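You operate a simulated robot arm through the tools that you are given. There is no shell and no other tool.

You are at the controls of a simulated two-armed robot. One attempt, no reset.

## Task
Put the felt strip on the keybed of the grand piano away on the top of the tool stand. Then close the coil drawer. Then take the maroon felt block from the top of the tool stand and put it on the shelf under the side bench. Then lift the crate lid open. The order counts. Set down upright: felt strip, maroon felt block.

Only the result counts: the job must be done as asked and must still hold three seconds after the hand-in. Knocking over, shifting, dropping, spilling or breaking anything else fails it. A push-on lid holds only when it is set on centred and level and pressed home; a screw cap is set on level and turned clockwise until tight.

## Robot
Two 7-joint arms with three-finger grippers on one trunk, on a base that moves. Base frame: it is fixed to the floor where the robot stands at the start and does not move with it; the origin is under the middle of the robot, x ahead of it, y to its left, z up; the surface under the hand at the start is at about z = 0.7. Readings come in m, degrees, newtons and seconds.
The left shoulder is at the start at [0.056, 0.154, 0.953], the right one opposite. With the tool pointing down near the work surface each hand reaches from about 0.26 to 0.66 m from the robot's upright axis, wherever it stands, measured 20 degrees to its own side. Places, roughly: coil drawer [-2.3, -0.5, 0.7]; crate lid [2.9, 2.1, 0.2]; felt strip (5x19x6 cm) [0.5, -0.2, 0.7]; maroon felt block (7x3x3 cm) [-2.4, -0.6, 0.8]; shelf under the side bench (24x36 cm) [-2.34, -2.76, 0.2]; top of the tool stand (23x49 cm) [-2.36, -0.54, 0.8]. Payload 2.69 kg a hand.
The TCP of each hand is the grasp point between the finger pads, 0.029 m short of the fingertips. In the tool frame z runs along the fingers and y along their closing line. The gripper opens to 0.12 m; its body begins 0.078 m behind the TCP.
Orientation is that of the tool frame in the base frame, as [roll, pitch, yaw] about the fixed x, y, z axes, in that order (R = Rz(yaw) Ry(pitch) Rx(roll)). With the fingers straight down and closing along the base's y, the tool's x points along the base's -x, its y along +y and its z along -z.

## Interface
- The arms move only by the tool apply_moves. It takes "left_increments", "right_increments" or both (then of equal length, played together; a hand with none holds still); each is a list of rows, each a list of 7 numbers: the gripper command, from -1 (fully open) to 1 (shut), values between in proportion, then the shift along the base's x, y, z in m, then the turn, a rotation vector about the base's x, y, z in degrees. In form: [[jaw, dx, dy, dz, rx, ry, rz], ...]. A call has 1 to 20 rows; each row shifts and turns the commanded pose from where the row before left it. Each row takes 0.2 s and may step no farther than 0.05 m and 8.6 degrees from the row before; otherwise, or with a gripper value out of range, the whole call is refused. A pose out of reach is approached as far as the arm can. The call stops where the force on the tool passes 40 N (or 10 N more than at its start, if that is more) or the arm is blocked; 0.2 s more then pass. The fingers move at their own pace (about 0.1362 m/s each) and stop on an object; they squeeze with about 34 N. The grip force told is the motor's: it shows also when the fingers shut on nothing. Time passes only in rows, and 0.2 s behind the last, so rows that do not move let the fingers close. The reply holds the time, the measured pose of the TCP, the force on the tool along the base axes, the opening and the grip force, in the units named above and with some noise, with the torque about the TCP (base axes, N m) and any sound that the robot's microphone picked up.
- Cameras (640 x 400 px; columns grow to the right, rows downward): "scene" is now at [0.1717, -0.0315, 1.1303]; the picture's right is [-0.33, -0.94, 0.00], its down [-0.46, 0.16, -0.88] and it looks along [0.83, -0.29, -0.48] (base axes); focal length 240 px, centre (320, 200). "left" rides on the left gripper at [0.063, 0, -0.104] in its tool frame; the picture's right is [0.00, 1.00, 0.00], its down [-0.83, 0.00, -0.56] and it looks along [-0.56, 0.00, 0.83] (tool axes); focal length 275 px, centre (320, 200). "right" rides on the right gripper at [0.063, 0, -0.104] in its tool frame; the picture's right is [0.00, 1.00, 0.00], its down [-0.83, 0.00, -0.56] and it looks along [-0.56, 0.00, 0.83] (tool axes); focal length 275 px, centre (320, 200). There is no depth. A picture from a camera that has moved, and an enlarged one, comes with that camera's place and axes in the base frame and with its lens. The place of the scene camera against the robot may be out by one fixed shift of up to 0.025 m in any direction.
- camera(camera): a new picture of that camera. It takes no simulated time.
- lift_body(by): moves the trunk up (or, below 0, down) by that many m; the arms and the scene camera ride with it, the base frame stays. It gives what a move gives, with no picture.
- drive_base(legs): drives the robot by 1 to 6 legs, each [ahead, left, turn to the left] in m, m and degrees, along the robot's own axes; the way and the turn of a leg run together, so that a leg with both is an arc; at most 1.5 m and 180 degrees a leg. The arms and the cameras ride along, it lands a little off, and it stops where it bumps. It gives what a move gives.
- head_to(pan, tilt): turns the head with the scene camera to pan (to the left, within 80 degrees either way) and tilt (down, from -29 to 69), counted from straight ahead of the robot (the tilt from the chest, where the trunk bows). It gives what a move gives.
- close_up(camera, box): a new picture of the part [left, top, right, bottom] of that camera's present view, enlarged. It takes no simulated time.
- close_job(): hands the job in; it is judged then, once.

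Places have to be worked out from the pictures, the camera data and where the tool is seen. Open the grippers and draw the arms clear of the work before you hand the job in, unless the task says otherwise.

The tools are called after "Request:" as name(argument=value, ...) on one line, values as JSON. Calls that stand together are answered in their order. apply_moves: Moves the arms, as the interface text tells. Its arguments: {"type":"object","properties":{"left_increments":{"type":"array"},"right_increments":{"type":"array"}},"required":[]} The other tools are called the same way: lift_body (by) moves the trunk up or down; drive_base (legs) drives the base; head_to (pan, tilt) turns the head that bears the scene camera; camera (camera) takes a picture; close_up (camera, box) takes an enlarged picture of a part of a camera's view; close_job () hands the job in.

At the start:

```text
time: 0.0
left_tcp_pos: [0.4035, 0.0438, 0.9849]
left_tool_rot: [-180.0, 0.0, -180.0]
left_wrist_force: [0.0, -0.5, 0.8]
left_wrist_torque: [-0.03, 0.0, -0.03]
left_grip_width: 0.1201
left_gripper_force: 0.1
right_tcp_pos: [0.4109, -0.3343, 1.0245]
right_tool_rot: [179.9, 0.0, -179.9]
right_wrist_force: [-0.2, -0.2, -0.1]
right_wrist_torque: [-0.03, -0.01, 0.0]
right_grip_width: 0.1198
right_gripper_force: 0.1
trunk travel left (down, up): [-0.325, 0.113]
robot x, y, heading: [0.0009, 0.001, -0.1]
head pan, tilt (commanded): [-19.2, 28.9]
```

scene: 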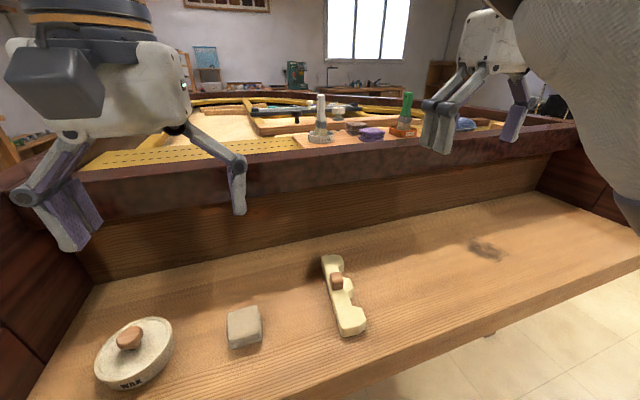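
right: 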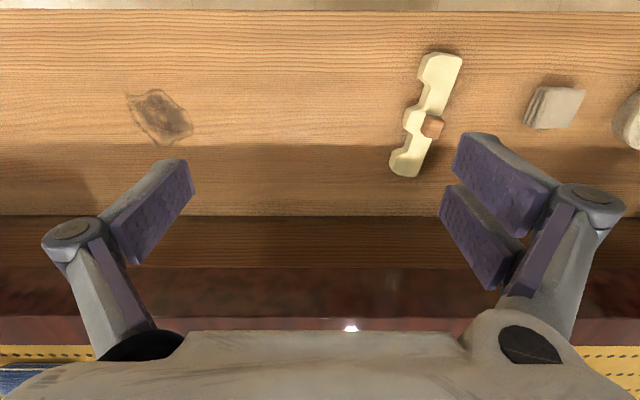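
left: 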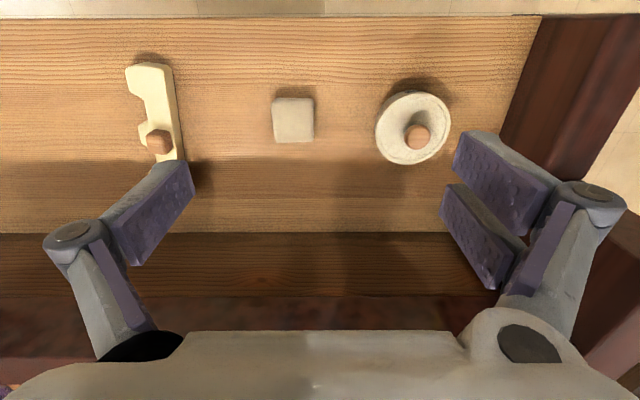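

I'll start by looking closely at the strip on the keybed, which seems to be the cream piece with a knob near [0.48, -0.18].

Request:
close_up(camera="right", box=[360, 30, 520, 200])

Request:
close_up(camera="scene", box=[200, 220, 420, 360])

Request:
close_up(camera="left", box=[90, 30, 350, 200])

```text
2.35 times, centred on (440, 115) of right
camera zoom: at [0.348, -0.3352, 1.1296], right [0.0, 1.0, 0.0], down [0.83, 0.0, 0.56], along [0.56, 0.0, -0.83], focal length 648 px, centre (38, 400)
```

zoom: 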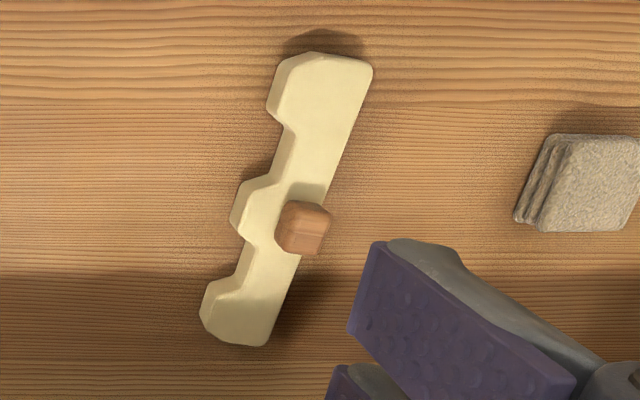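

```text
2.86 times, centred on (310, 290) of scene
camera zoom: at [0.1717, -0.0315, 1.1303], right [-0.33, -0.94, 0.0], down [-0.46, 0.16, -0.88], along [0.83, -0.29, -0.48], focal length 685 px, centre (349, -57)
```

zoom: 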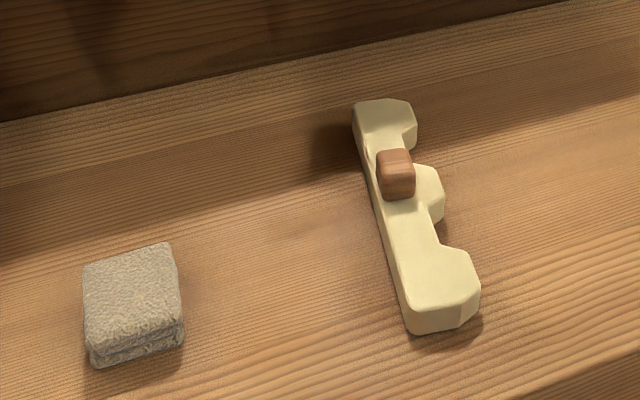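

```text
2.35 times, centred on (220, 115) of left
camera zoom: at [0.3395, 0.0443, 1.0895], right [0.0, 1.0, 0.0], down [0.83, 0.0, 0.56], along [0.56, 0.0, -0.83], focal length 648 px, centre (555, 400)
```

zoom: 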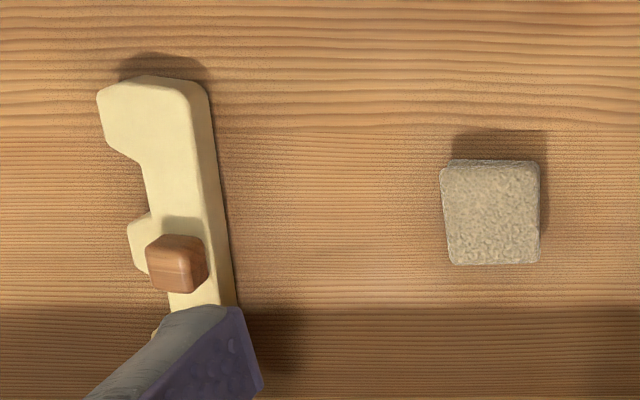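

The strip lies along x, turned about -7°, with its flat back towards +y and its teeth towards -y. Its centre is near (0.486, -0.178), its top near z 0.71 and the keybed near 0.68. I move the right hand above it with a matching yaw and shift the left hand outwards to leave room.

Request:
apply_moves(right_increments=[[-1, 0.0, 0.0, 0.0, 0, 0, 0], [-1, 0.0125, 0.026, -0.0375, 0, 0, -1.2], [-1, 0.0125, 0.026, -0.0375, 0, 0, -1.2], [-1, 0.0125, 0.026, -0.0375, 0, 0, -1.2], [-1, 0.0125, 0.026, -0.0375, 0, 0, -1.2], [-1, 0.0125, 0.026, -0.0375, 0, 0, -1.2], [-1, 0.0125, 0.026, -0.0375, 0, 0, -1.1]], left_increments=[[-1, 0, 0.03, 0, 0, 0, 0], [-1, 0, 0.03, 0, 0, 0, 0], [-1, 0, 0.03, 0, 0, 0, 0], [-1, 0, 0.03, 0, 0, 0, 0], [-1, 0, 0, 0, 0, 0, 0], [-1, 0, 0, 0, 0, 0, 0], [-1, 0, 0, 0, 0, 0, 0]])

Request:
camera(camera="right")

Request:
camera(camera="scene")

```text
time: 1.6
left_tcp_pos: [0.4039, 0.1636, 0.9862]
left_tool_rot: [180.0, 0.0, 180.0]
left_wrist_force: [-1.2, 0.0, 0.1]
left_wrist_torque: [-0.02, -0.04, -0.03]
left_grip_width: 0.12
left_gripper_force: 0.1
right_tcp_pos: [0.5051, -0.1937, 0.8019]
right_tool_rot: [180.0, 0.1, 172.8]
right_wrist_force: [-0.1, 0.2, 0.4]
right_wrist_torque: [-0.03, 0.0, -0.03]
right_grip_width: 0.1198
right_gripper_force: 0.1
right hand out of reach, approached as far as the arm can: row 2, 3, 4
trunk travel left (down, up): [-0.325, 0.113]
robot x, y, heading: [0.0007, 0.0018, 0.1]
head pan, tilt (commanded): [-19.2, 28.9]
```

```text
taken
camera right: at [0.4432, -0.1871, 0.9066], right [0.12, 0.99, 0.0], down [0.82, -0.1, 0.56], along [0.55, -0.07, -0.83], focal length 275 px, centre (320, 200)
```

right: 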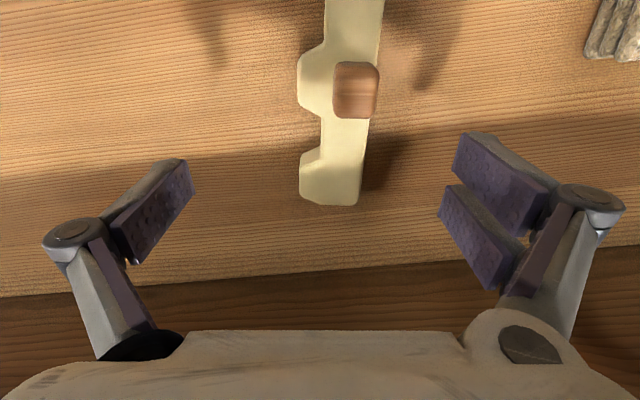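

```text
taken
camera scene: at [0.1721, -0.0315, 1.1302], right [-0.33, -0.94, 0.0], down [-0.46, 0.16, -0.88], along [0.83, -0.29, -0.48], focal length 240 px, centre (320, 200)
```

scene: 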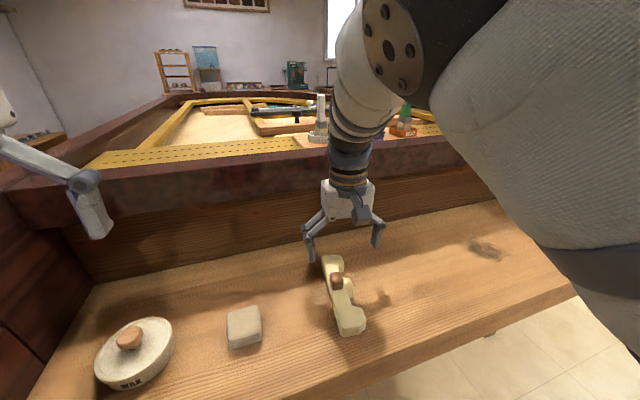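

The hand stopped at (0.505, -0.194, 0.802). Re-measured, the knob is at (0.483, -0.171) and the strip's middle at about (0.483, -0.180), so I correct sideways and then come down partway.

Request:
apply_moves(right_increments=[[-1, -0.011, 0.007, 0, 0, 0, 0], [-1, -0.011, 0.007, 0, 0, 0, -0.4], [-1, 0, 0, -0.025, 0, 0, 0], [-1, 0, 0, -0.025, 0, 0, 0], [-1, 0, 0, 0, 0, 0, 0]])

Request:
camera(camera="right")

Request:
close_up(camera="scene", box=[240, 180, 440, 340])

```text
time: 2.8
left_tcp_pos: [0.4043, 0.1643, 0.9858]
left_tool_rot: [180.0, 0.0, 180.0]
left_wrist_force: [0.0, 0.0, -0.7]
left_wrist_torque: [0.04, 0.01, -0.01]
left_grip_width: 0.1197
left_gripper_force: 0.0
right_tcp_pos: [0.4831, -0.1812, 0.7522]
right_tool_rot: [-180.0, 0.0, 172.5]
right_wrist_force: [0.0, -0.1, -0.1]
right_wrist_torque: [-0.02, -0.01, -0.03]
right_grip_width: 0.1202
right_gripper_force: 0.1
trunk travel left (down, up): [-0.325, 0.113]
robot x, y, heading: [-0.001, 0.0009, -0.3]
head pan, tilt (commanded): [-19.2, 28.9]
```

```text
taken
camera right: at [0.4219, -0.1734, 0.8569], right [0.13, 0.99, 0.0], down [0.82, -0.1, 0.56], along [0.55, -0.07, -0.83], focal length 275 px, centre (320, 200)
```

right: 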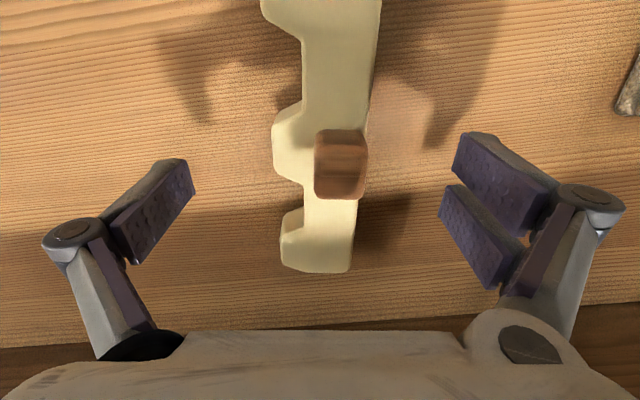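

```text
2.50 times, centred on (340, 260) of scene
camera zoom: at [0.1717, -0.0315, 1.1303], right [-0.33, -0.94, 0.0], down [-0.46, 0.16, -0.88], along [0.83, -0.29, -0.48], focal length 599 px, centre (270, 50)
```

zoom: 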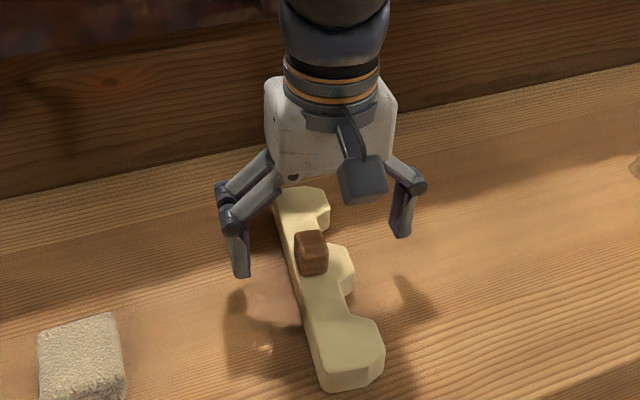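

The hand is centred over the middle tooth. I lower it to z ≈ 0.714, which puts the fingertips just above the board, and close.

Request:
apply_moves(right_increments=[[-1, 0, 0.001, -0.019, 0, 0, 0], [-1, 0, 0, -0.019, 0, 0, 0], [-1, 0, 0, 0, 0, 0, 0]])

Request:
camera(camera="right")

Request:
close_up(camera="scene", box=[240, 180, 440, 340])

```text
time: 3.6
left_tcp_pos: [0.4041, 0.1661, 0.9861]
left_tool_rot: [179.9, 0.1, -180.0]
left_wrist_force: [-0.8, 0.2, 0.0]
left_wrist_torque: [0.0, 0.04, 0.03]
left_grip_width: 0.1198
left_gripper_force: 0.1
right_tcp_pos: [0.4839, -0.1809, 0.7128]
right_tool_rot: [-180.0, 0.0, 172.6]
right_wrist_force: [0.3, -0.8, 0.2]
right_wrist_torque: [-0.02, 0.0, 0.02]
right_grip_width: 0.1201
right_gripper_force: 0.2
trunk travel left (down, up): [-0.325, 0.113]
robot x, y, heading: [0.0031, 0.0002, 0.1]
head pan, tilt (commanded): [-19.2, 28.9]
```

```text
taken
camera right: at [0.4209, -0.1724, 0.8182], right [0.13, 0.99, 0.0], down [0.82, -0.1, 0.56], along [0.55, -0.07, -0.83], focal length 275 px, centre (320, 200)
```

right: 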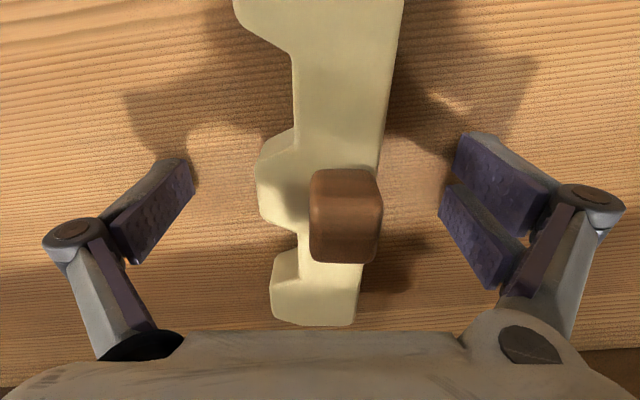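

```text
2.50 times, centred on (340, 260) of scene
camera zoom: at [0.1717, -0.0315, 1.1303], right [-0.33, -0.94, 0.0], down [-0.46, 0.16, -0.88], along [0.83, -0.29, -0.48], focal length 599 px, centre (270, 50)
```

zoom: 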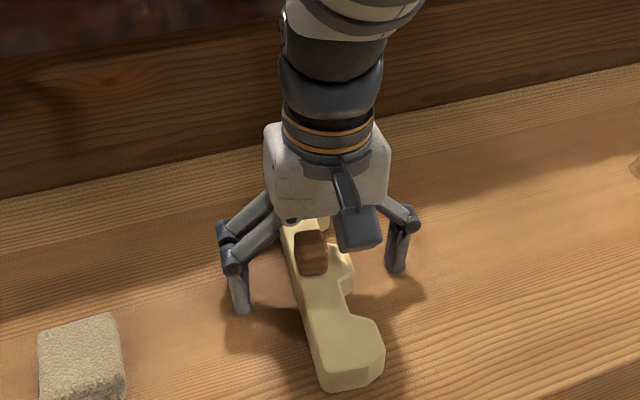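

The middle tooth is in line with the grasp point, so I close the right gripper.

Request:
apply_moves(right_increments=[[1, 0, 0, 0, 0, 0, 0], [1, 0, 0, 0, 0, 0, 0], [1, 0, 0, 0, 0, 0, 0], [1, 0, 0, 0, 0, 0, 0]])

Request:
camera(camera="right")

Request:
close_up(camera="scene", box=[240, 180, 440, 340])

```text
time: 4.0
left_tcp_pos: [0.3981, 0.1666, 0.9889]
left_tool_rot: [-179.9, 0.4, -180.0]
left_wrist_force: [-0.4, 0.0, -0.2]
left_wrist_torque: [0.0, -0.02, 0.01]
left_grip_width: 0.1201
left_gripper_force: 0.0
right_tcp_pos: [0.4864, -0.1793, 0.7285]
right_tool_rot: [179.7, 1.7, 172.3]
right_wrist_force: [-6.2, 8.9, 91.6]
right_wrist_torque: [2.75, 1.72, 0.04]
right_grip_width: 0.0533
right_gripper_force: 36.6
trunk travel left (down, up): [-0.325, 0.113]
robot x, y, heading: [0.0002, -0.0009, 0.3]
head pan, tilt (commanded): [-19.2, 28.9]
stopped in row 2 (right hand): the force on the tool passed its limit at 48 N (the readings are from after the stop); the commanded pose is now the measured one
```

```text
taken
camera right: at [0.4217, -0.1708, 0.8307], right [0.13, 0.99, 0.01], down [0.81, -0.11, 0.58], along [0.58, -0.07, -0.81], focal length 275 px, centre (320, 200)
```

right: 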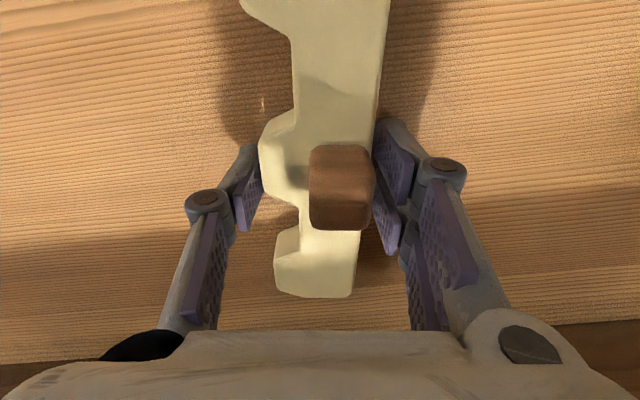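

```text
2.50 times, centred on (340, 260) of scene
camera zoom: at [0.1658, -0.0295, 1.1325], right [-0.33, -0.94, 0.0], down [-0.45, 0.16, -0.88], along [0.83, -0.29, -0.48], focal length 599 px, centre (270, 50)
```

zoom: 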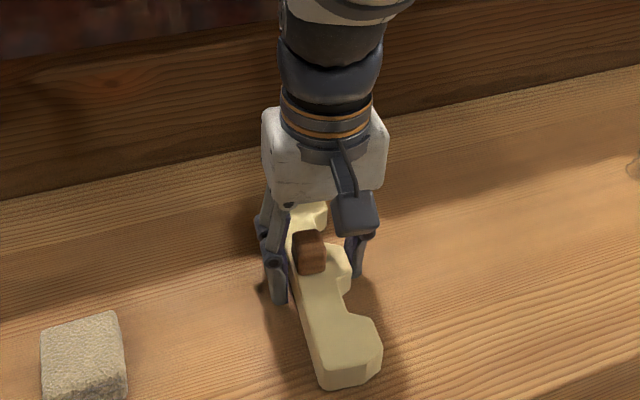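

The fingers swing down as they close, so they pressed on the board, but the grip holds at 53 mm width. I lift straight up gently to relieve the pressure.

Request:
apply_moves(right_increments=[[1, 0, 0, 0.008, 0, 0, 0], [1, 0, 0, 0.008, 0, 0, 0], [1, 0, 0, 0, 0, 0, 0]])

Request:
camera(camera="right")

Request:
close_up(camera="scene", box=[240, 180, 440, 340])

```text
time: 4.8
left_tcp_pos: [0.4035, 0.1646, 0.9846]
left_tool_rot: [179.9, 0.1, -179.9]
left_wrist_force: [0.8, -0.6, 0.1]
left_wrist_torque: [-0.02, 0.01, 0.01]
left_grip_width: 0.1198
left_gripper_force: 0.0
right_tcp_pos: [0.4839, -0.1815, 0.7321]
right_tool_rot: [-180.0, 0.3, 172.4]
right_wrist_force: [0.1, 0.5, -0.4]
right_wrist_torque: [-0.04, 0.01, 0.0]
right_grip_width: 0.0472
right_gripper_force: 33.6
trunk travel left (down, up): [-0.325, 0.113]
robot x, y, heading: [-0.0011, -0.0019, 0.0]
head pan, tilt (commanded): [-19.2, 28.9]
```

```text
taken
camera right: at [0.4214, -0.1729, 0.8355], right [0.13, 0.99, 0.0], down [0.82, -0.11, 0.56], along [0.55, -0.07, -0.83], focal length 275 px, centre (320, 200)
```

right: 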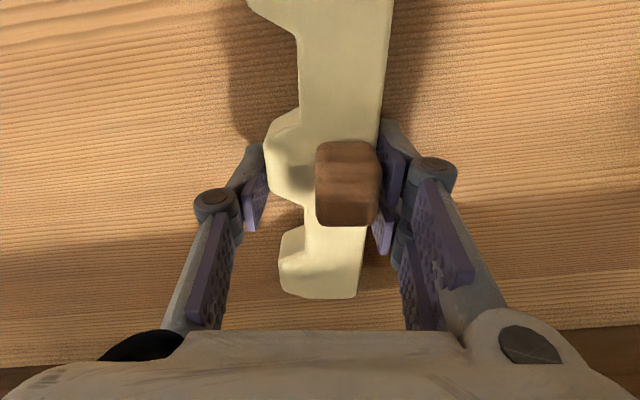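

```text
2.50 times, centred on (340, 260) of scene
camera zoom: at [0.1719, -0.0316, 1.1299], right [-0.33, -0.94, 0.0], down [-0.46, 0.16, -0.88], along [0.83, -0.29, -0.48], focal length 599 px, centre (270, 50)
```

zoom: 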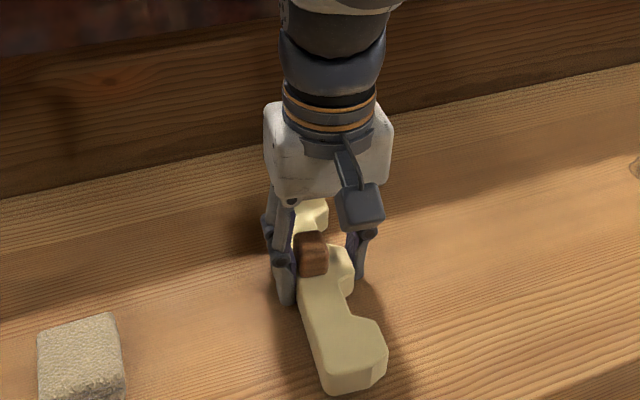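

The force is back to zero and the grip holds at 47 mm. I lift a further 6 cm and check that the strip comes up with the hand.

Request:
apply_moves(right_increments=[[1, 0, 0, 0.015, 0, 0, 0], [1, 0, 0, 0.015, 0, 0, 0], [1, 0, 0, 0.015, 0, 0, 0], [1, 0, 0, 0.015, 0, 0, 0], [1, 0, 0, 0, 0, 0, 0]])

Request:
camera(camera="right")

Request:
close_up(camera="scene", box=[240, 180, 440, 340])

```text
time: 6.0
left_tcp_pos: [0.4043, 0.1647, 0.9847]
left_tool_rot: [-180.0, 0.0, -180.0]
left_wrist_force: [1.0, 0.2, -0.4]
left_wrist_torque: [0.01, 0.01, -0.02]
left_grip_width: 0.1199
left_gripper_force: 0.0
right_tcp_pos: [0.4858, -0.1816, 0.7948]
right_tool_rot: [179.9, 0.5, 172.4]
right_wrist_force: [-0.9, 0.2, -1.2]
right_wrist_torque: [0.0, 0.02, 0.0]
right_grip_width: 0.047
right_gripper_force: 34.8
trunk travel left (down, up): [-0.325, 0.113]
robot x, y, heading: [-0.0034, 0.0017, 0.1]
head pan, tilt (commanded): [-19.2, 28.9]
```

```text
taken
camera right: at [0.4229, -0.1729, 0.8976], right [0.13, 0.99, 0.0], down [0.82, -0.11, 0.56], along [0.56, -0.07, -0.83], focal length 275 px, centre (320, 200)
```

right: 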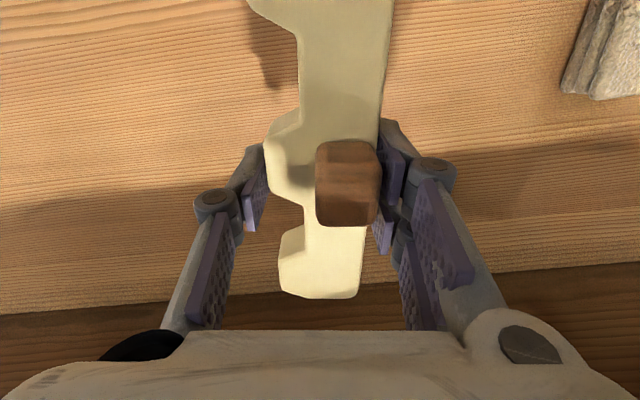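

```text
2.50 times, centred on (340, 260) of scene
camera zoom: at [0.1718, -0.0318, 1.1303], right [-0.33, -0.94, 0.0], down [-0.46, 0.16, -0.88], along [0.83, -0.29, -0.48], focal length 599 px, centre (270, 50)
```

zoom: 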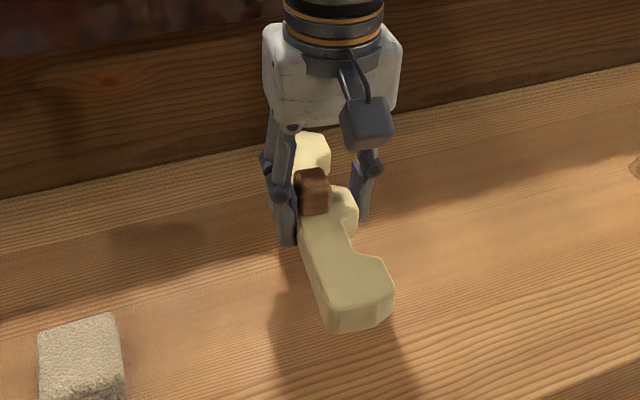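

The strip is lifted level in the right hand, its underside about 3 cm below the grasp point. Before driving I raise it to carrying height and look around with the head.

Request:
apply_moves(right_increments=[[1, -0.01, -0.01, 0.04, 0, 0, 1], [1, -0.01, -0.01, 0.04, 0, 0, 1.5], [1, -0.01, -0.01, 0.04, 0, 0, 2], [1, -0.01, -0.01, 0.03, 0, 0, 3], [1, 0, 0, 0, 0, 0, 0]])

Request:
head_to(pan=80, tilt=20)

Request:
camera(camera="scene")

Request:
head_to(pan=-80, tilt=20)

Request:
camera(camera="scene")

```text
time: 7.2
left_tcp_pos: [0.4036, 0.1657, 0.9852]
left_tool_rot: [180.0, 0.0, 179.9]
left_wrist_force: [-0.2, 0.2, 0.5]
left_wrist_torque: [-0.03, 0.04, 0.0]
left_grip_width: 0.12
left_gripper_force: 0.1
right_tcp_pos: [0.4901, -0.2388, 0.9339]
right_tool_rot: [179.8, 0.4, -179.9]
right_wrist_force: [0.1, 0.4, -1.1]
right_wrist_torque: [-0.03, -0.02, 0.03]
right_grip_width: 0.0473
right_gripper_force: 33.2
right hand out of reach, approached as far as the arm can: row 1, 2, 3, 4
trunk travel left (down, up): [-0.325, 0.113]
robot x, y, heading: [0.0017, -0.0036, -0.2]
head pan, tilt (commanded): [-19.2, 28.9]
```

```text
time: 9.0
left_tcp_pos: [0.4041, 0.1653, 0.9866]
left_tool_rot: [-180.0, 0.0, 180.0]
left_wrist_force: [0.3, -0.2, -0.1]
left_wrist_torque: [-0.01, 0.01, 0.01]
left_grip_width: 0.1199
left_gripper_force: 0.1
right_tcp_pos: [0.4892, -0.2395, 0.9336]
right_tool_rot: [180.0, 0.4, 179.9]
right_wrist_force: [-0.1, 0.3, -0.8]
right_wrist_torque: [-0.02, -0.03, 0.02]
right_grip_width: 0.047
right_gripper_force: 33.5
trunk travel left (down, up): [-0.325, 0.113]
robot x, y, heading: [-0.0007, 0.0022, 0.4]
head pan, tilt (commanded): [80.0, 20.0]
```

```text
taken
camera scene: at [0.1022, 0.0901, 1.1446], right [0.98, -0.17, 0.0], down [-0.06, -0.34, -0.94], along [0.16, 0.93, -0.34], focal length 240 px, centre (320, 200)
```

scene: 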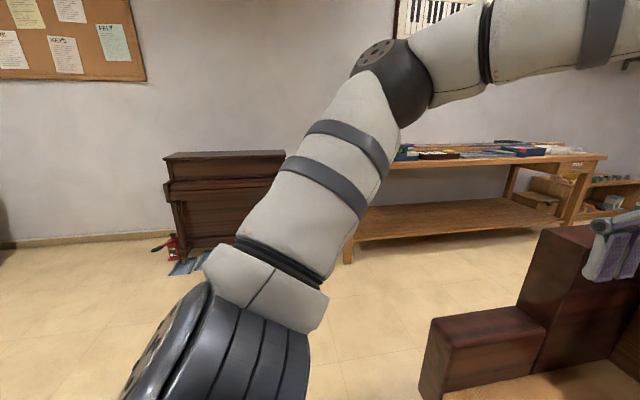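

```text
time: 11.4
left_tcp_pos: [0.4039, 0.1643, 0.9857]
left_tool_rot: [180.0, 0.0, -180.0]
left_wrist_force: [0.3, -0.1, 0.1]
left_wrist_torque: [0.02, -0.01, 0.0]
left_grip_width: 0.1201
left_gripper_force: 0.0
right_tcp_pos: [0.4899, -0.2396, 0.9347]
right_tool_rot: [180.0, 0.4, 179.8]
right_wrist_force: [-0.9, -0.5, -0.8]
right_wrist_torque: [0.01, 0.0, 0.01]
right_grip_width: 0.0474
right_gripper_force: 33.8
trunk travel left (down, up): [-0.325, 0.113]
robot x, y, heading: [-0.0037, -0.0032, 0.1]
head pan, tilt (commanded): [-80.0, 20.0]
```

```text
taken
camera scene: at [0.1021, -0.0933, 1.1446], right [-0.98, -0.17, 0.0], down [-0.06, 0.34, -0.94], along [0.16, -0.93, -0.34], focal length 240 px, centre (320, 200)
```

scene: 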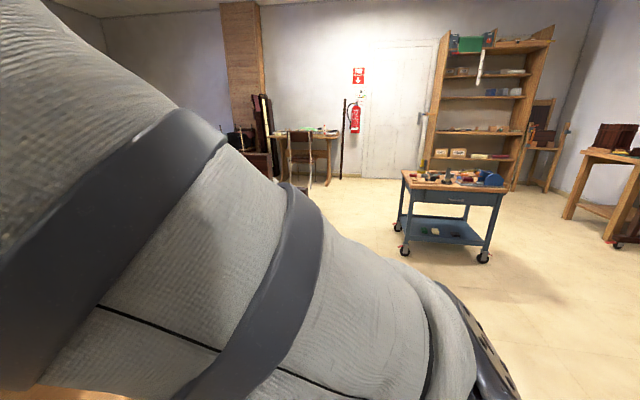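

The strip is secure, and the areas to both sides look clear. I back straight away from the piano, then turn partway to see what is behind me before going on.

Request:
drive_base(legs=[[-0.42, 0, 0]])

Request:
camera(camera="scene")

Request:
head_to(pan=0, tilt=30)

Request:
camera(camera="scene")

```text
time: 13.6
left_tcp_pos: [0.0918, 0.1673, 0.9877]
left_tool_rot: [-179.9, 0.0, -179.8]
left_wrist_force: [0.7, 0.3, 0.4]
left_wrist_torque: [0.01, 0.04, 0.01]
left_grip_width: 0.1201
left_gripper_force: 0.1
right_tcp_pos: [0.1804, -0.2349, 0.9338]
right_tool_rot: [179.8, 0.3, -179.7]
right_wrist_force: [0.1, 0.2, -0.6]
right_wrist_torque: [-0.02, 0.04, 0.0]
right_grip_width: 0.0472
right_gripper_force: 33.7
trunk travel left (down, up): [-0.325, 0.113]
robot x, y, heading: [-0.3117, -0.0009, 0.3]
head pan, tilt (commanded): [-80.0, 20.0]
stopped in leg 1: the robot was blocked; the commanded pose is now the measured one
```

```text
taken
camera scene: at [-0.2074, -0.0912, 1.1444], right [-0.98, -0.18, 0.0], down [-0.06, 0.34, -0.94], along [0.17, -0.92, -0.34], focal length 240 px, centre (320, 200)
```

scene: 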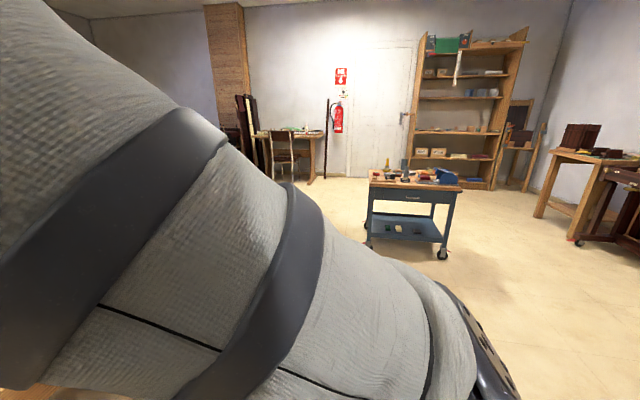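

```text
time: 15.1
left_tcp_pos: [0.0898, 0.1659, 0.9875]
left_tool_rot: [-179.9, 0.2, -179.8]
left_wrist_force: [0.1, 0.5, 0.7]
left_wrist_torque: [0.01, -0.03, -0.03]
left_grip_width: 0.1201
left_gripper_force: 0.0
right_tcp_pos: [0.1783, -0.2345, 0.9346]
right_tool_rot: [179.9, 0.6, -179.7]
right_wrist_force: [-0.5, 0.5, -1.1]
right_wrist_torque: [0.0, -0.04, 0.0]
right_grip_width: 0.0472
right_gripper_force: 34.3
trunk travel left (down, up): [-0.325, 0.113]
robot x, y, heading: [-0.3118, 0.0013, 0.5]
head pan, tilt (commanded): [0.0, 30.0]
```

```text
taken
camera scene: at [-0.1356, 0.0006, 1.1285], right [0.01, -1.0, 0.0], down [-0.5, 0.0, -0.87], along [0.87, 0.0, -0.5], focal length 240 px, centre (320, 200)
```

scene: 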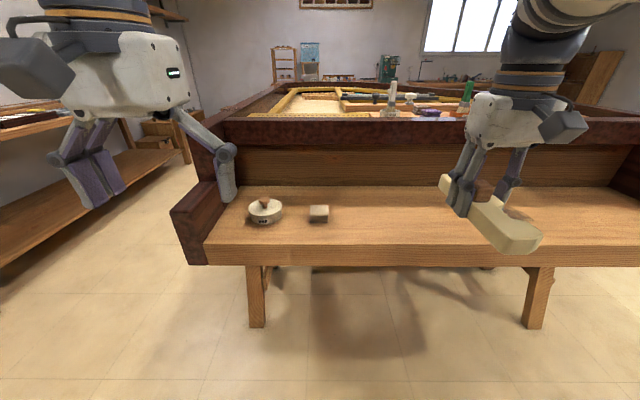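

Something behind blocked me at x = -0.31. I ease forward off it, turn to the right and look at what stands behind.

Request:
drive_base(legs=[[0.07, 0, 0], [0, 0, -45]])

Request:
head_to(pan=-80, tilt=30)

Request:
camera(camera="scene")

```text
time: 18.2
left_tcp_pos: [0.1611, -0.1655, 0.9871]
left_tool_rot: [-179.8, 0.1, 135.1]
left_wrist_force: [0.2, -0.2, 0.1]
left_wrist_torque: [0.03, 0.0, -0.03]
left_grip_width: 0.12
left_gripper_force: 0.0
right_tcp_pos: [-0.0619, -0.5125, 0.9351]
right_tool_rot: [179.9, 0.5, 135.2]
right_wrist_force: [0.4, 0.0, -1.1]
right_wrist_torque: [-0.02, 0.0, 0.05]
right_grip_width: 0.0471
right_gripper_force: 34.0
trunk travel left (down, up): [-0.325, 0.113]
robot x, y, heading: [-0.2429, 0.0011, -44.8]
head pan, tilt (commanded): [0.0, 30.0]
```

```text
time: 19.7
left_tcp_pos: [0.1605, -0.1647, 0.987]
left_tool_rot: [-180.0, 0.3, 135.0]
left_wrist_force: [-0.3, -0.8, -0.7]
left_wrist_torque: [0.0, -0.03, -0.01]
left_grip_width: 0.1201
left_gripper_force: 0.0
right_tcp_pos: [-0.0618, -0.5129, 0.9347]
right_tool_rot: [180.0, 0.5, 135.3]
right_wrist_force: [0.2, 0.1, -1.5]
right_wrist_torque: [-0.03, -0.01, 0.0]
right_grip_width: 0.0471
right_gripper_force: 33.6
trunk travel left (down, up): [-0.325, 0.113]
robot x, y, heading: [-0.2448, 0.0034, -44.7]
head pan, tilt (commanded): [-80.0, 30.0]
```

```text
taken
camera scene: at [-0.2323, -0.1351, 1.1285], right [-0.82, 0.57, 0.0], down [0.28, 0.41, -0.87], along [-0.49, -0.71, -0.5], focal length 240 px, centre (320, 200)
```

scene: 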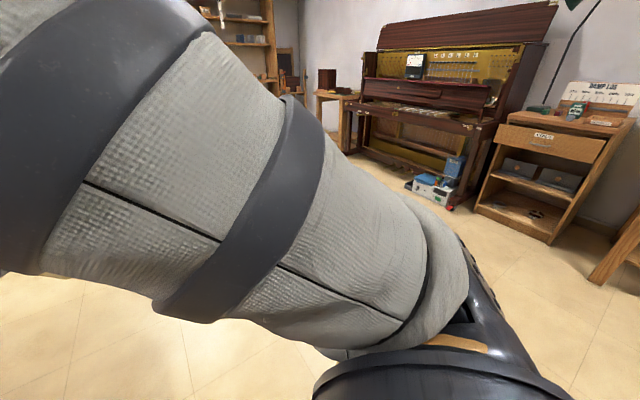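

I can see the tool stand, the small cabinet with the "COILS" drawer, beyond the upright piano, and a wood-coloured piece low down near my base, perhaps a stool. I turn further right to see it.

Request:
drive_base(legs=[[0, 0, -45]])

Request:
head_to(pan=-80, tilt=45)

Request:
camera(camera="scene")

Request:
head_to(pan=-45, tilt=30)

Request:
camera(camera="scene")

```text
time: 22.1
left_tcp_pos: [-0.0761, -0.4002, 0.9867]
left_tool_rot: [-179.8, 0.2, 90.1]
left_wrist_force: [-1.7, 0.2, 0.4]
left_wrist_torque: [0.0, -0.04, -0.02]
left_grip_width: 0.1202
left_gripper_force: 0.1
right_tcp_pos: [-0.4781, -0.4886, 0.9357]
right_tool_rot: [179.9, 0.6, 90.3]
right_wrist_force: [-0.3, -0.2, -1.0]
right_wrist_torque: [-0.01, -0.02, -0.01]
right_grip_width: 0.047
right_gripper_force: 34.6
trunk travel left (down, up): [-0.325, 0.113]
robot x, y, heading: [-0.2439, 0.0012, -89.9]
head pan, tilt (commanded): [-80.0, 30.0]
```

```text
time: 22.9
left_tcp_pos: [-0.0762, -0.4002, 0.9869]
left_tool_rot: [-179.8, 0.2, 90.1]
left_wrist_force: [-0.6, 0.0, 0.0]
left_wrist_torque: [-0.02, 0.0, -0.03]
left_grip_width: 0.1198
left_gripper_force: 0.0
right_tcp_pos: [-0.4783, -0.4892, 0.9349]
right_tool_rot: [179.8, 0.5, 90.2]
right_wrist_force: [0.4, -0.7, -0.9]
right_wrist_torque: [0.01, 0.0, 0.0]
right_grip_width: 0.0471
right_gripper_force: 34.2
trunk travel left (down, up): [-0.325, 0.113]
robot x, y, heading: [-0.2399, 0.0021, -89.4]
head pan, tilt (commanded): [-80.0, 45.0]
```

```text
taken
camera scene: at [-0.3229, -0.101, 1.1078], right [-0.18, 0.98, 0.0], down [0.68, 0.12, -0.72], along [-0.71, -0.13, -0.69], focal length 240 px, centre (320, 200)
```

scene: 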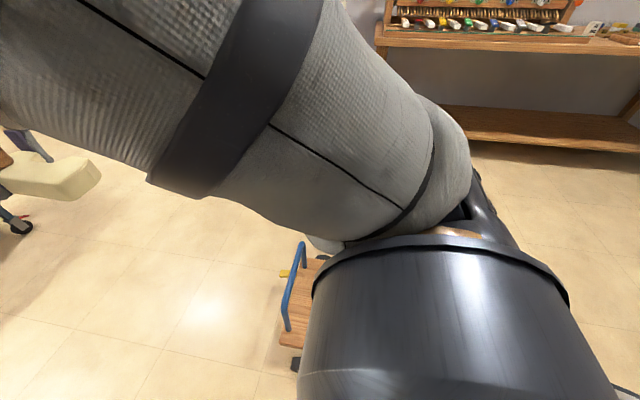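

```text
time: 23.9
left_tcp_pos: [-0.0757, -0.4011, 0.9867]
left_tool_rot: [-179.9, 0.2, 90.2]
left_wrist_force: [0.2, -0.1, -0.8]
left_wrist_torque: [-0.03, -0.01, -0.01]
left_grip_width: 0.1198
left_gripper_force: 0.0
right_tcp_pos: [-0.4785, -0.4891, 0.9352]
right_tool_rot: [179.8, 0.5, 90.2]
right_wrist_force: [-0.1, 0.2, -0.5]
right_wrist_torque: [-0.03, -0.02, 0.0]
right_grip_width: 0.0471
right_gripper_force: 34.1
trunk travel left (down, up): [-0.325, 0.113]
robot x, y, heading: [-0.2419, -0.0026, -89.4]
head pan, tilt (commanded): [-45.0, 30.0]
```

```text
taken
camera scene: at [-0.3055, -0.1505, 1.1285], right [-0.71, 0.7, 0.0], down [0.35, 0.36, -0.87], along [-0.61, -0.61, -0.5], focal length 240 px, centre (320, 200)
```

scene: 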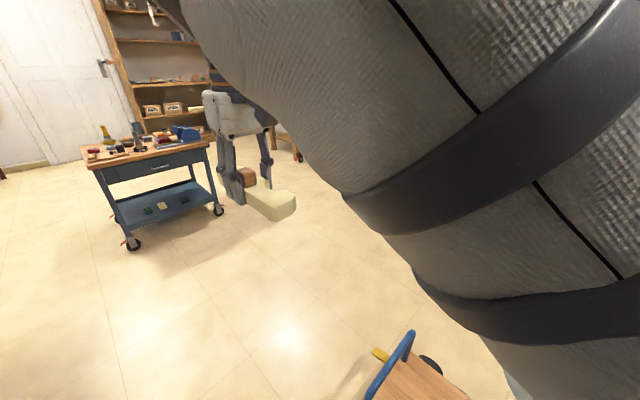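

There is a dolly with a blue handle behind where I stood, now on my right, with its near edge at about x = -0.55. The floor ahead towards -y is clear to y ≈ -2, so I go forward 0.75 m and turn right to face -x.

Request:
drive_base(legs=[[0.75, 0, 0], [0, 0, -90]])

Request:
head_to(pan=0, tilt=25)

Request:
camera(camera="scene")

Request:
head_to(pan=-60, tilt=35)

Request:
camera(camera="scene")

```text
time: 31.8
left_tcp_pos: [-0.6385, -0.9185, 0.9869]
left_tool_rot: [180.0, 0.2, 1.0]
left_wrist_force: [-0.7, 0.4, -0.1]
left_wrist_torque: [-0.02, -0.01, 0.02]
left_grip_width: 0.12
left_gripper_force: 0.0
right_tcp_pos: [-0.7323, -0.5167, 0.9351]
right_tool_rot: [179.8, 0.5, 1.0]
right_wrist_force: [-0.4, -0.8, -1.1]
right_wrist_torque: [0.0, 0.0, -0.05]
right_grip_width: 0.047
right_gripper_force: 34.0
trunk travel left (down, up): [-0.325, 0.113]
robot x, y, heading: [-0.238, -0.746, -178.9]
head pan, tilt (commanded): [-45.0, 30.0]
```

```text
time: 32.9
left_tcp_pos: [-0.6374, -0.9175, 0.9889]
left_tool_rot: [-179.8, 0.3, 1.0]
left_wrist_force: [-0.6, 0.1, 0.5]
left_wrist_torque: [-0.02, 0.0, -0.01]
left_grip_width: 0.1198
left_gripper_force: 0.1
right_tcp_pos: [-0.7322, -0.517, 0.9358]
right_tool_rot: [179.9, 0.5, 1.0]
right_wrist_force: [0.4, 0.0, -0.4]
right_wrist_torque: [-0.01, 0.01, -0.02]
right_grip_width: 0.0472
right_gripper_force: 33.8
trunk travel left (down, up): [-0.325, 0.113]
robot x, y, heading: [-0.2388, -0.7466, -178.7]
head pan, tilt (commanded): [0.0, 25.0]
```

```text
taken
camera scene: at [-0.4163, -0.7514, 1.1365], right [-0.02, 1.0, 0.0], down [0.42, 0.01, -0.91], along [-0.91, -0.02, -0.42], focal length 240 px, centre (320, 200)
```

scene: 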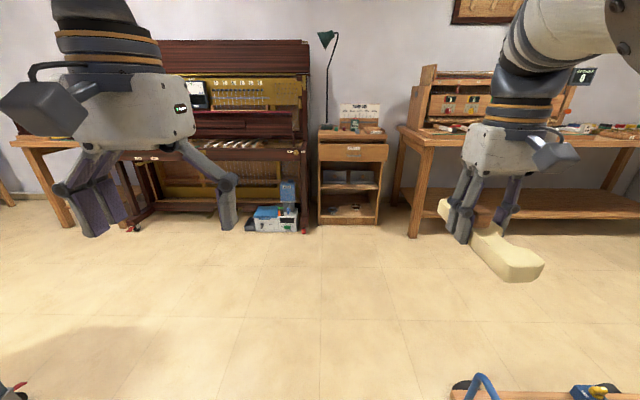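

```text
time: 34.2
left_tcp_pos: [-0.6381, -0.9174, 0.9878]
left_tool_rot: [-180.0, 0.3, 1.0]
left_wrist_force: [0.7, 0.7, 0.3]
left_wrist_torque: [-0.01, -0.04, 0.0]
left_grip_width: 0.12
left_gripper_force: 0.1
right_tcp_pos: [-0.731, -0.5181, 0.9361]
right_tool_rot: [179.9, 0.4, 0.9]
right_wrist_force: [-1.4, 0.3, -0.7]
right_wrist_torque: [-0.02, 0.01, 0.0]
right_grip_width: 0.0473
right_gripper_force: 34.4
trunk travel left (down, up): [-0.325, 0.113]
robot x, y, heading: [-0.2375, -0.7504, -179.0]
head pan, tilt (commanded): [-60.0, 35.0]
```

```text
taken
camera scene: at [-0.3698, -0.6744, 1.1207], right [0.86, 0.52, 0.0], down [0.3, -0.49, -0.82], along [-0.42, 0.7, -0.57], focal length 240 px, centre (320, 200)
```

scene: 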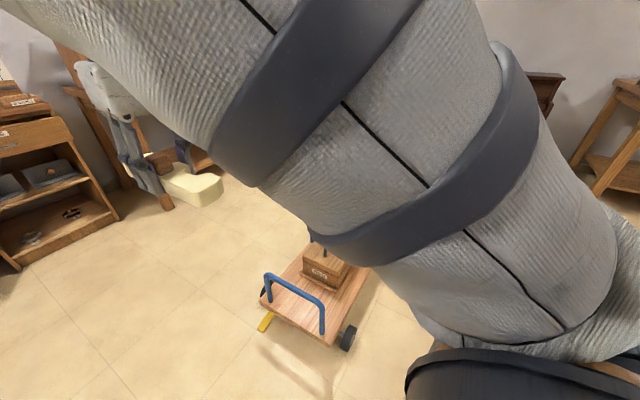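

Facing -x now. The stand spans y ≈ -0.79 to -0.30 with its front edge at x ≈ -2.25, and the coil drawer is just under the top. The lane ahead is clear, so I drive closer and look again.

Request:
drive_base(legs=[[1.15, 0, -1.0]])

Request:
head_to(pan=-8, tilt=25)

Request:
camera(camera="scene")

Request:
close_up(camera="scene", box=[260, 130, 480, 270])

```text
time: 40.1
left_tcp_pos: [-1.7937, -0.9273, 0.9873]
left_tool_rot: [-179.9, 0.2, 0.1]
left_wrist_force: [-0.9, -0.2, -0.7]
left_wrist_torque: [-0.01, 0.0, 0.04]
left_grip_width: 0.1201
left_gripper_force: 0.0
right_tcp_pos: [-1.8821, -0.5229, 0.9345]
right_tool_rot: [179.8, 0.5, 0.2]
right_wrist_force: [-0.9, 0.3, -1.2]
right_wrist_torque: [-0.01, 0.02, 0.0]
right_grip_width: 0.0473
right_gripper_force: 34.4
trunk travel left (down, up): [-0.325, 0.113]
robot x, y, heading: [-1.3883, -0.76, -179.7]
head pan, tilt (commanded): [-60.0, 35.0]
```

```text
time: 41.3
left_tcp_pos: [-1.7935, -0.9258, 0.987]
left_tool_rot: [-179.9, 0.3, 0.1]
left_wrist_force: [0.0, 0.8, -0.4]
left_wrist_torque: [-0.03, -0.02, -0.01]
left_grip_width: 0.1201
left_gripper_force: 0.1
right_tcp_pos: [-1.8823, -0.5228, 0.9345]
right_tool_rot: [179.9, 0.4, 0.1]
right_wrist_force: [1.2, 0.2, -0.3]
right_wrist_torque: [0.03, 0.01, -0.01]
right_grip_width: 0.0472
right_gripper_force: 34.3
trunk travel left (down, up): [-0.325, 0.113]
robot x, y, heading: [-1.3896, -0.7574, -179.6]
head pan, tilt (commanded): [-8.0, 25.0]
```

```text
taken
camera scene: at [-1.5691, -0.75, 1.1365], right [0.14, 0.99, 0.0], down [0.42, -0.06, -0.91], along [-0.9, 0.12, -0.42], focal length 240 px, centre (320, 200)
```

scene: 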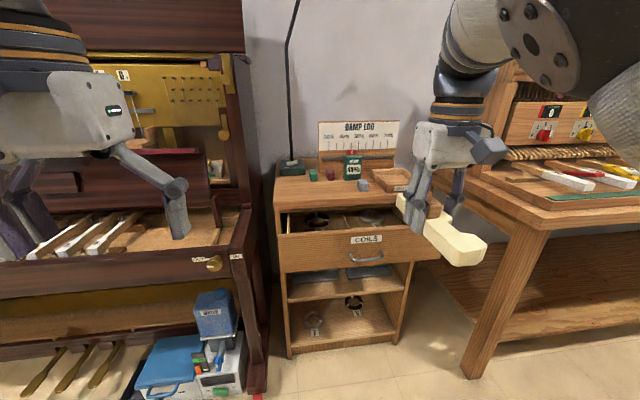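

```text
2.86 times, centred on (370, 200) of scene
camera zoom: at [-1.5691, -0.75, 1.1365], right [0.14, 0.99, 0.0], down [0.42, -0.06, -0.91], along [-0.9, 0.12, -0.42], focal length 685 px, centre (177, 200)
```

zoom: 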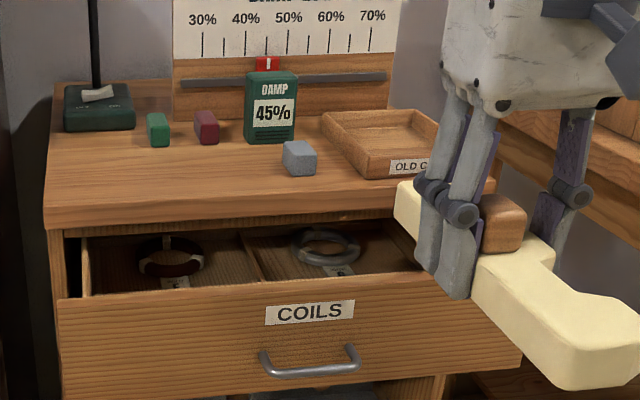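

The top carries a lamp base, green and maroon blocks, the DAMP box, a grey block and a tray. The front-left part of the top is free, around x ≈ -2.31, y ≈ -0.78 to -0.54, and the coil drawer stands open about 10 cm. I turn the strip so it lies along y, while still in free space, and pull the left hand back a little.

Request:
apply_moves(right_increments=[[1, 0, 0, 0, 0, 0, -7.5], [1, 0, 0, 0, 0, 0, -7.5], [1, 0, 0, 0, 0, 0, -7.5], [1, 0, 0, 0, 0, 0, -7.5], [1, 0, 0, 0, 0, 0, -7.5], [1, 0, 0, 0, 0, 0, -7.5]], left_increments=[[-1, 0.02, 0, 0.005, 0, 0, 0], [-1, 0.02, 0, 0.005, 0, 0, 0], [-1, 0.02, 0, 0.005, 0, 0, 0], [-1, 0.02, 0, 0.005, 0, 0, 0], [-1, 0, 0, 0, 0, 0, 0], [-1, 0, 0, 0, 0, 0, 0]])

```text
time: 42.7
left_tcp_pos: [-1.7138, -0.9254, 1.0078]
left_tool_rot: [-180.0, 0.2, 0.1]
left_wrist_force: [0.6, -0.5, 0.3]
left_wrist_torque: [0.01, 0.02, -0.01]
left_grip_width: 0.1197
left_gripper_force: 0.0
right_tcp_pos: [-1.881, -0.5228, 0.9359]
right_tool_rot: [179.9, 0.3, -44.9]
right_wrist_force: [0.5, -0.4, -1.1]
right_wrist_torque: [0.01, 0.02, 0.0]
right_grip_width: 0.0473
right_gripper_force: 33.5
trunk travel left (down, up): [-0.325, 0.113]
robot x, y, heading: [-1.3912, -0.764, -179.7]
head pan, tilt (commanded): [-8.0, 25.0]
```

Both moves were reached. I turn the remaining 45°.

Request:
apply_moves(right_increments=[[1, 0, 0, 0, 0, 0, -7.5], [1, 0, 0, 0, 0, 0, -7.5], [1, 0, 0, 0, 0, 0, -7.5], [1, 0, 0, 0, 0, 0, -7.5], [1, 0, 0, 0, 0, 0, -7.5], [1, 0, 0, 0, 0, 0, -7.5], [1, 0, 0, 0, 0, 0, 0]])

Request:
camera(camera="scene")

Request:
camera(camera="right")

Request:
camera(camera="left")

```text
time: 44.3
left_tcp_pos: [-1.7135, -0.9265, 1.0074]
left_tool_rot: [-179.9, 0.3, 0.0]
left_wrist_force: [0.6, 0.4, -0.4]
left_wrist_torque: [0.03, -0.01, -0.03]
left_grip_width: 0.12
left_gripper_force: 0.1
right_tcp_pos: [-1.8811, -0.523, 0.9357]
right_tool_rot: [179.9, 0.6, -89.9]
right_wrist_force: [-0.1, 0.4, -0.7]
right_wrist_torque: [0.03, 0.0, -0.06]
right_grip_width: 0.0473
right_gripper_force: 34.4
trunk travel left (down, up): [-0.325, 0.113]
robot x, y, heading: [-1.3908, -0.7628, -180.0]
head pan, tilt (commanded): [-8.0, 25.0]
```

```text
taken
camera scene: at [-1.5691, -0.7501, 1.1365], right [0.13, 0.99, 0.0], down [0.42, -0.06, -0.91], along [-0.9, 0.12, -0.42], focal length 240 px, centre (320, 200)
```

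scene: 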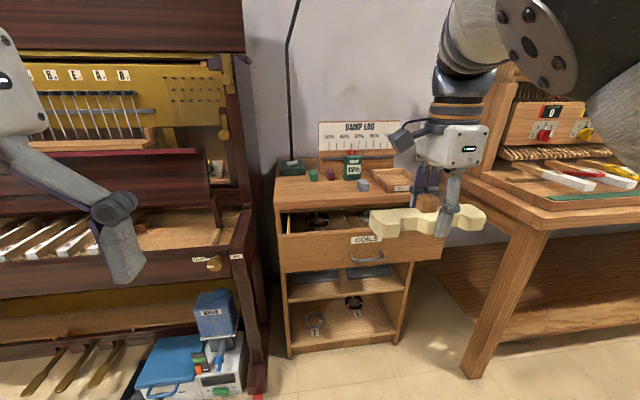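

```text
taken
camera right: at [-1.8804, -0.5868, 1.0393], right [-1.0, -0.01, 0.0], down [0.0, 0.83, 0.56], along [0.0, 0.56, -0.83], focal length 275 px, centre (320, 200)
```

right: 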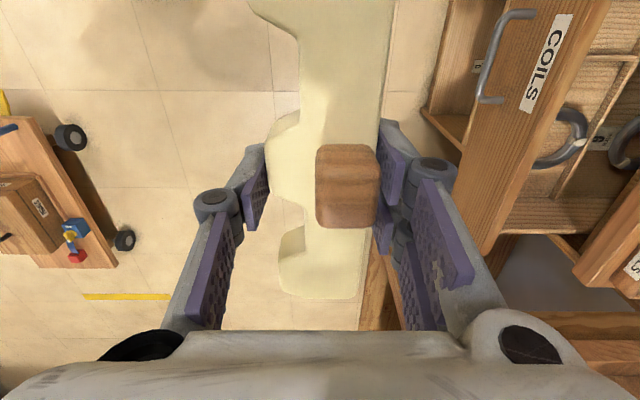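

```text
taken
camera left: at [-1.6511, -0.9274, 1.1105], right [0.0, -1.0, 0.0], down [-0.83, 0.0, 0.56], along [-0.56, 0.0, -0.83], focal length 275 px, centre (320, 200)
```

left: 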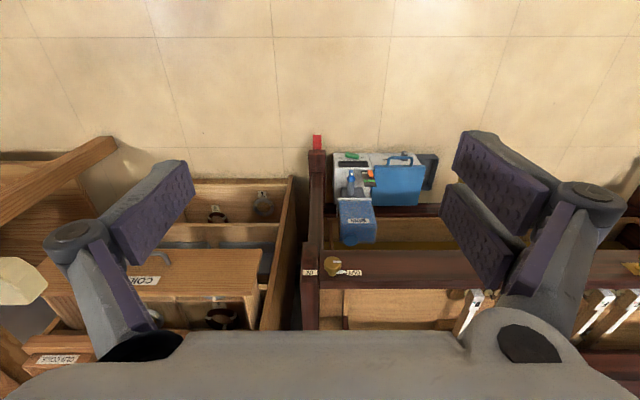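

The strip now lies along y. I drive 0.40 m closer, slightly to the right, to bring the stand top within reach.

Request:
drive_base(legs=[[0.4, -0.02, 0]])

Request:
head_to(pan=-10, tilt=35)

Request:
camera(camera="scene")

Request:
camera(camera="right")

Request:
camera(camera="left")

```text
time: 46.8
left_tcp_pos: [-2.1123, -0.9092, 1.0075]
left_tool_rot: [-179.9, 0.2, 0.2]
left_wrist_force: [-0.5, -1.1, -0.3]
left_wrist_torque: [-0.01, -0.05, 0.01]
left_grip_width: 0.12
left_gripper_force: 0.1
right_tcp_pos: [-2.2815, -0.5062, 0.9355]
right_tool_rot: [179.9, 0.5, -89.7]
right_wrist_force: [-0.9, -0.1, -1.2]
right_wrist_torque: [-0.02, -0.02, -0.02]
right_grip_width: 0.0471
right_gripper_force: 34.8
trunk travel left (down, up): [-0.325, 0.113]
robot x, y, heading: [-1.7891, -0.7412, -179.4]
head pan, tilt (commanded): [-8.0, 25.0]
```

```text
time: 47.5
left_tcp_pos: [-2.1117, -0.9092, 1.007]
left_tool_rot: [-179.9, 0.2, 0.2]
left_wrist_force: [-1.1, 0.0, 0.7]
left_wrist_torque: [0.05, 0.01, 0.01]
left_grip_width: 0.12
left_gripper_force: 0.1
right_tcp_pos: [-2.2804, -0.5073, 0.9353]
right_tool_rot: [179.8, 0.6, -89.8]
right_wrist_force: [-0.1, -0.3, -1.3]
right_wrist_torque: [0.04, 0.0, -0.01]
right_grip_width: 0.0474
right_gripper_force: 33.9
trunk travel left (down, up): [-0.325, 0.113]
robot x, y, heading: [-1.7927, -0.7441, -179.7]
head pan, tilt (commanded): [-10.0, 35.0]
```

```text
taken
camera scene: at [-1.9633, -0.73, 1.1208], right [0.17, 0.99, 0.0], down [0.57, -0.1, -0.82], along [-0.81, 0.14, -0.57], focal length 240 px, centre (320, 200)
```

scene: 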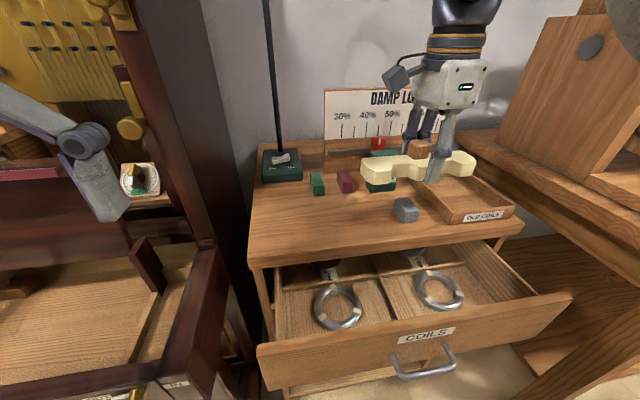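

```text
taken
camera right: at [-2.2792, -0.5697, 1.0394], right [-1.0, -0.01, 0.0], down [-0.01, 0.83, 0.56], along [-0.01, 0.56, -0.83], focal length 275 px, centre (320, 200)
```

right: 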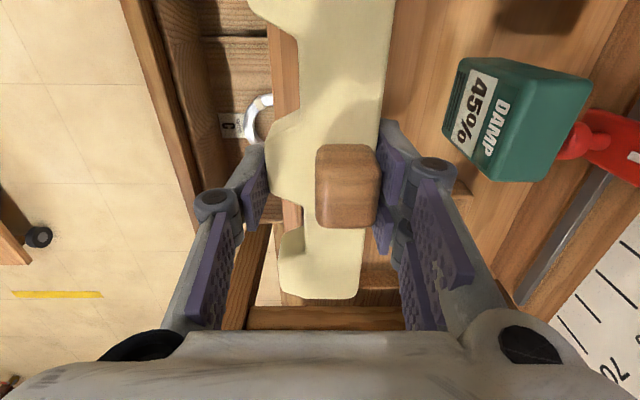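

```text
taken
camera left: at [-2.0495, -0.91, 1.1105], right [0.0, -1.0, 0.0], down [-0.83, 0.0, 0.56], along [-0.56, 0.0, -0.83], focal length 275 px, centre (320, 200)
```

left: 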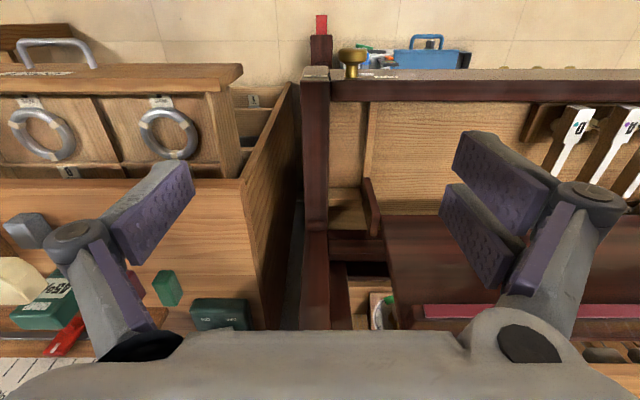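

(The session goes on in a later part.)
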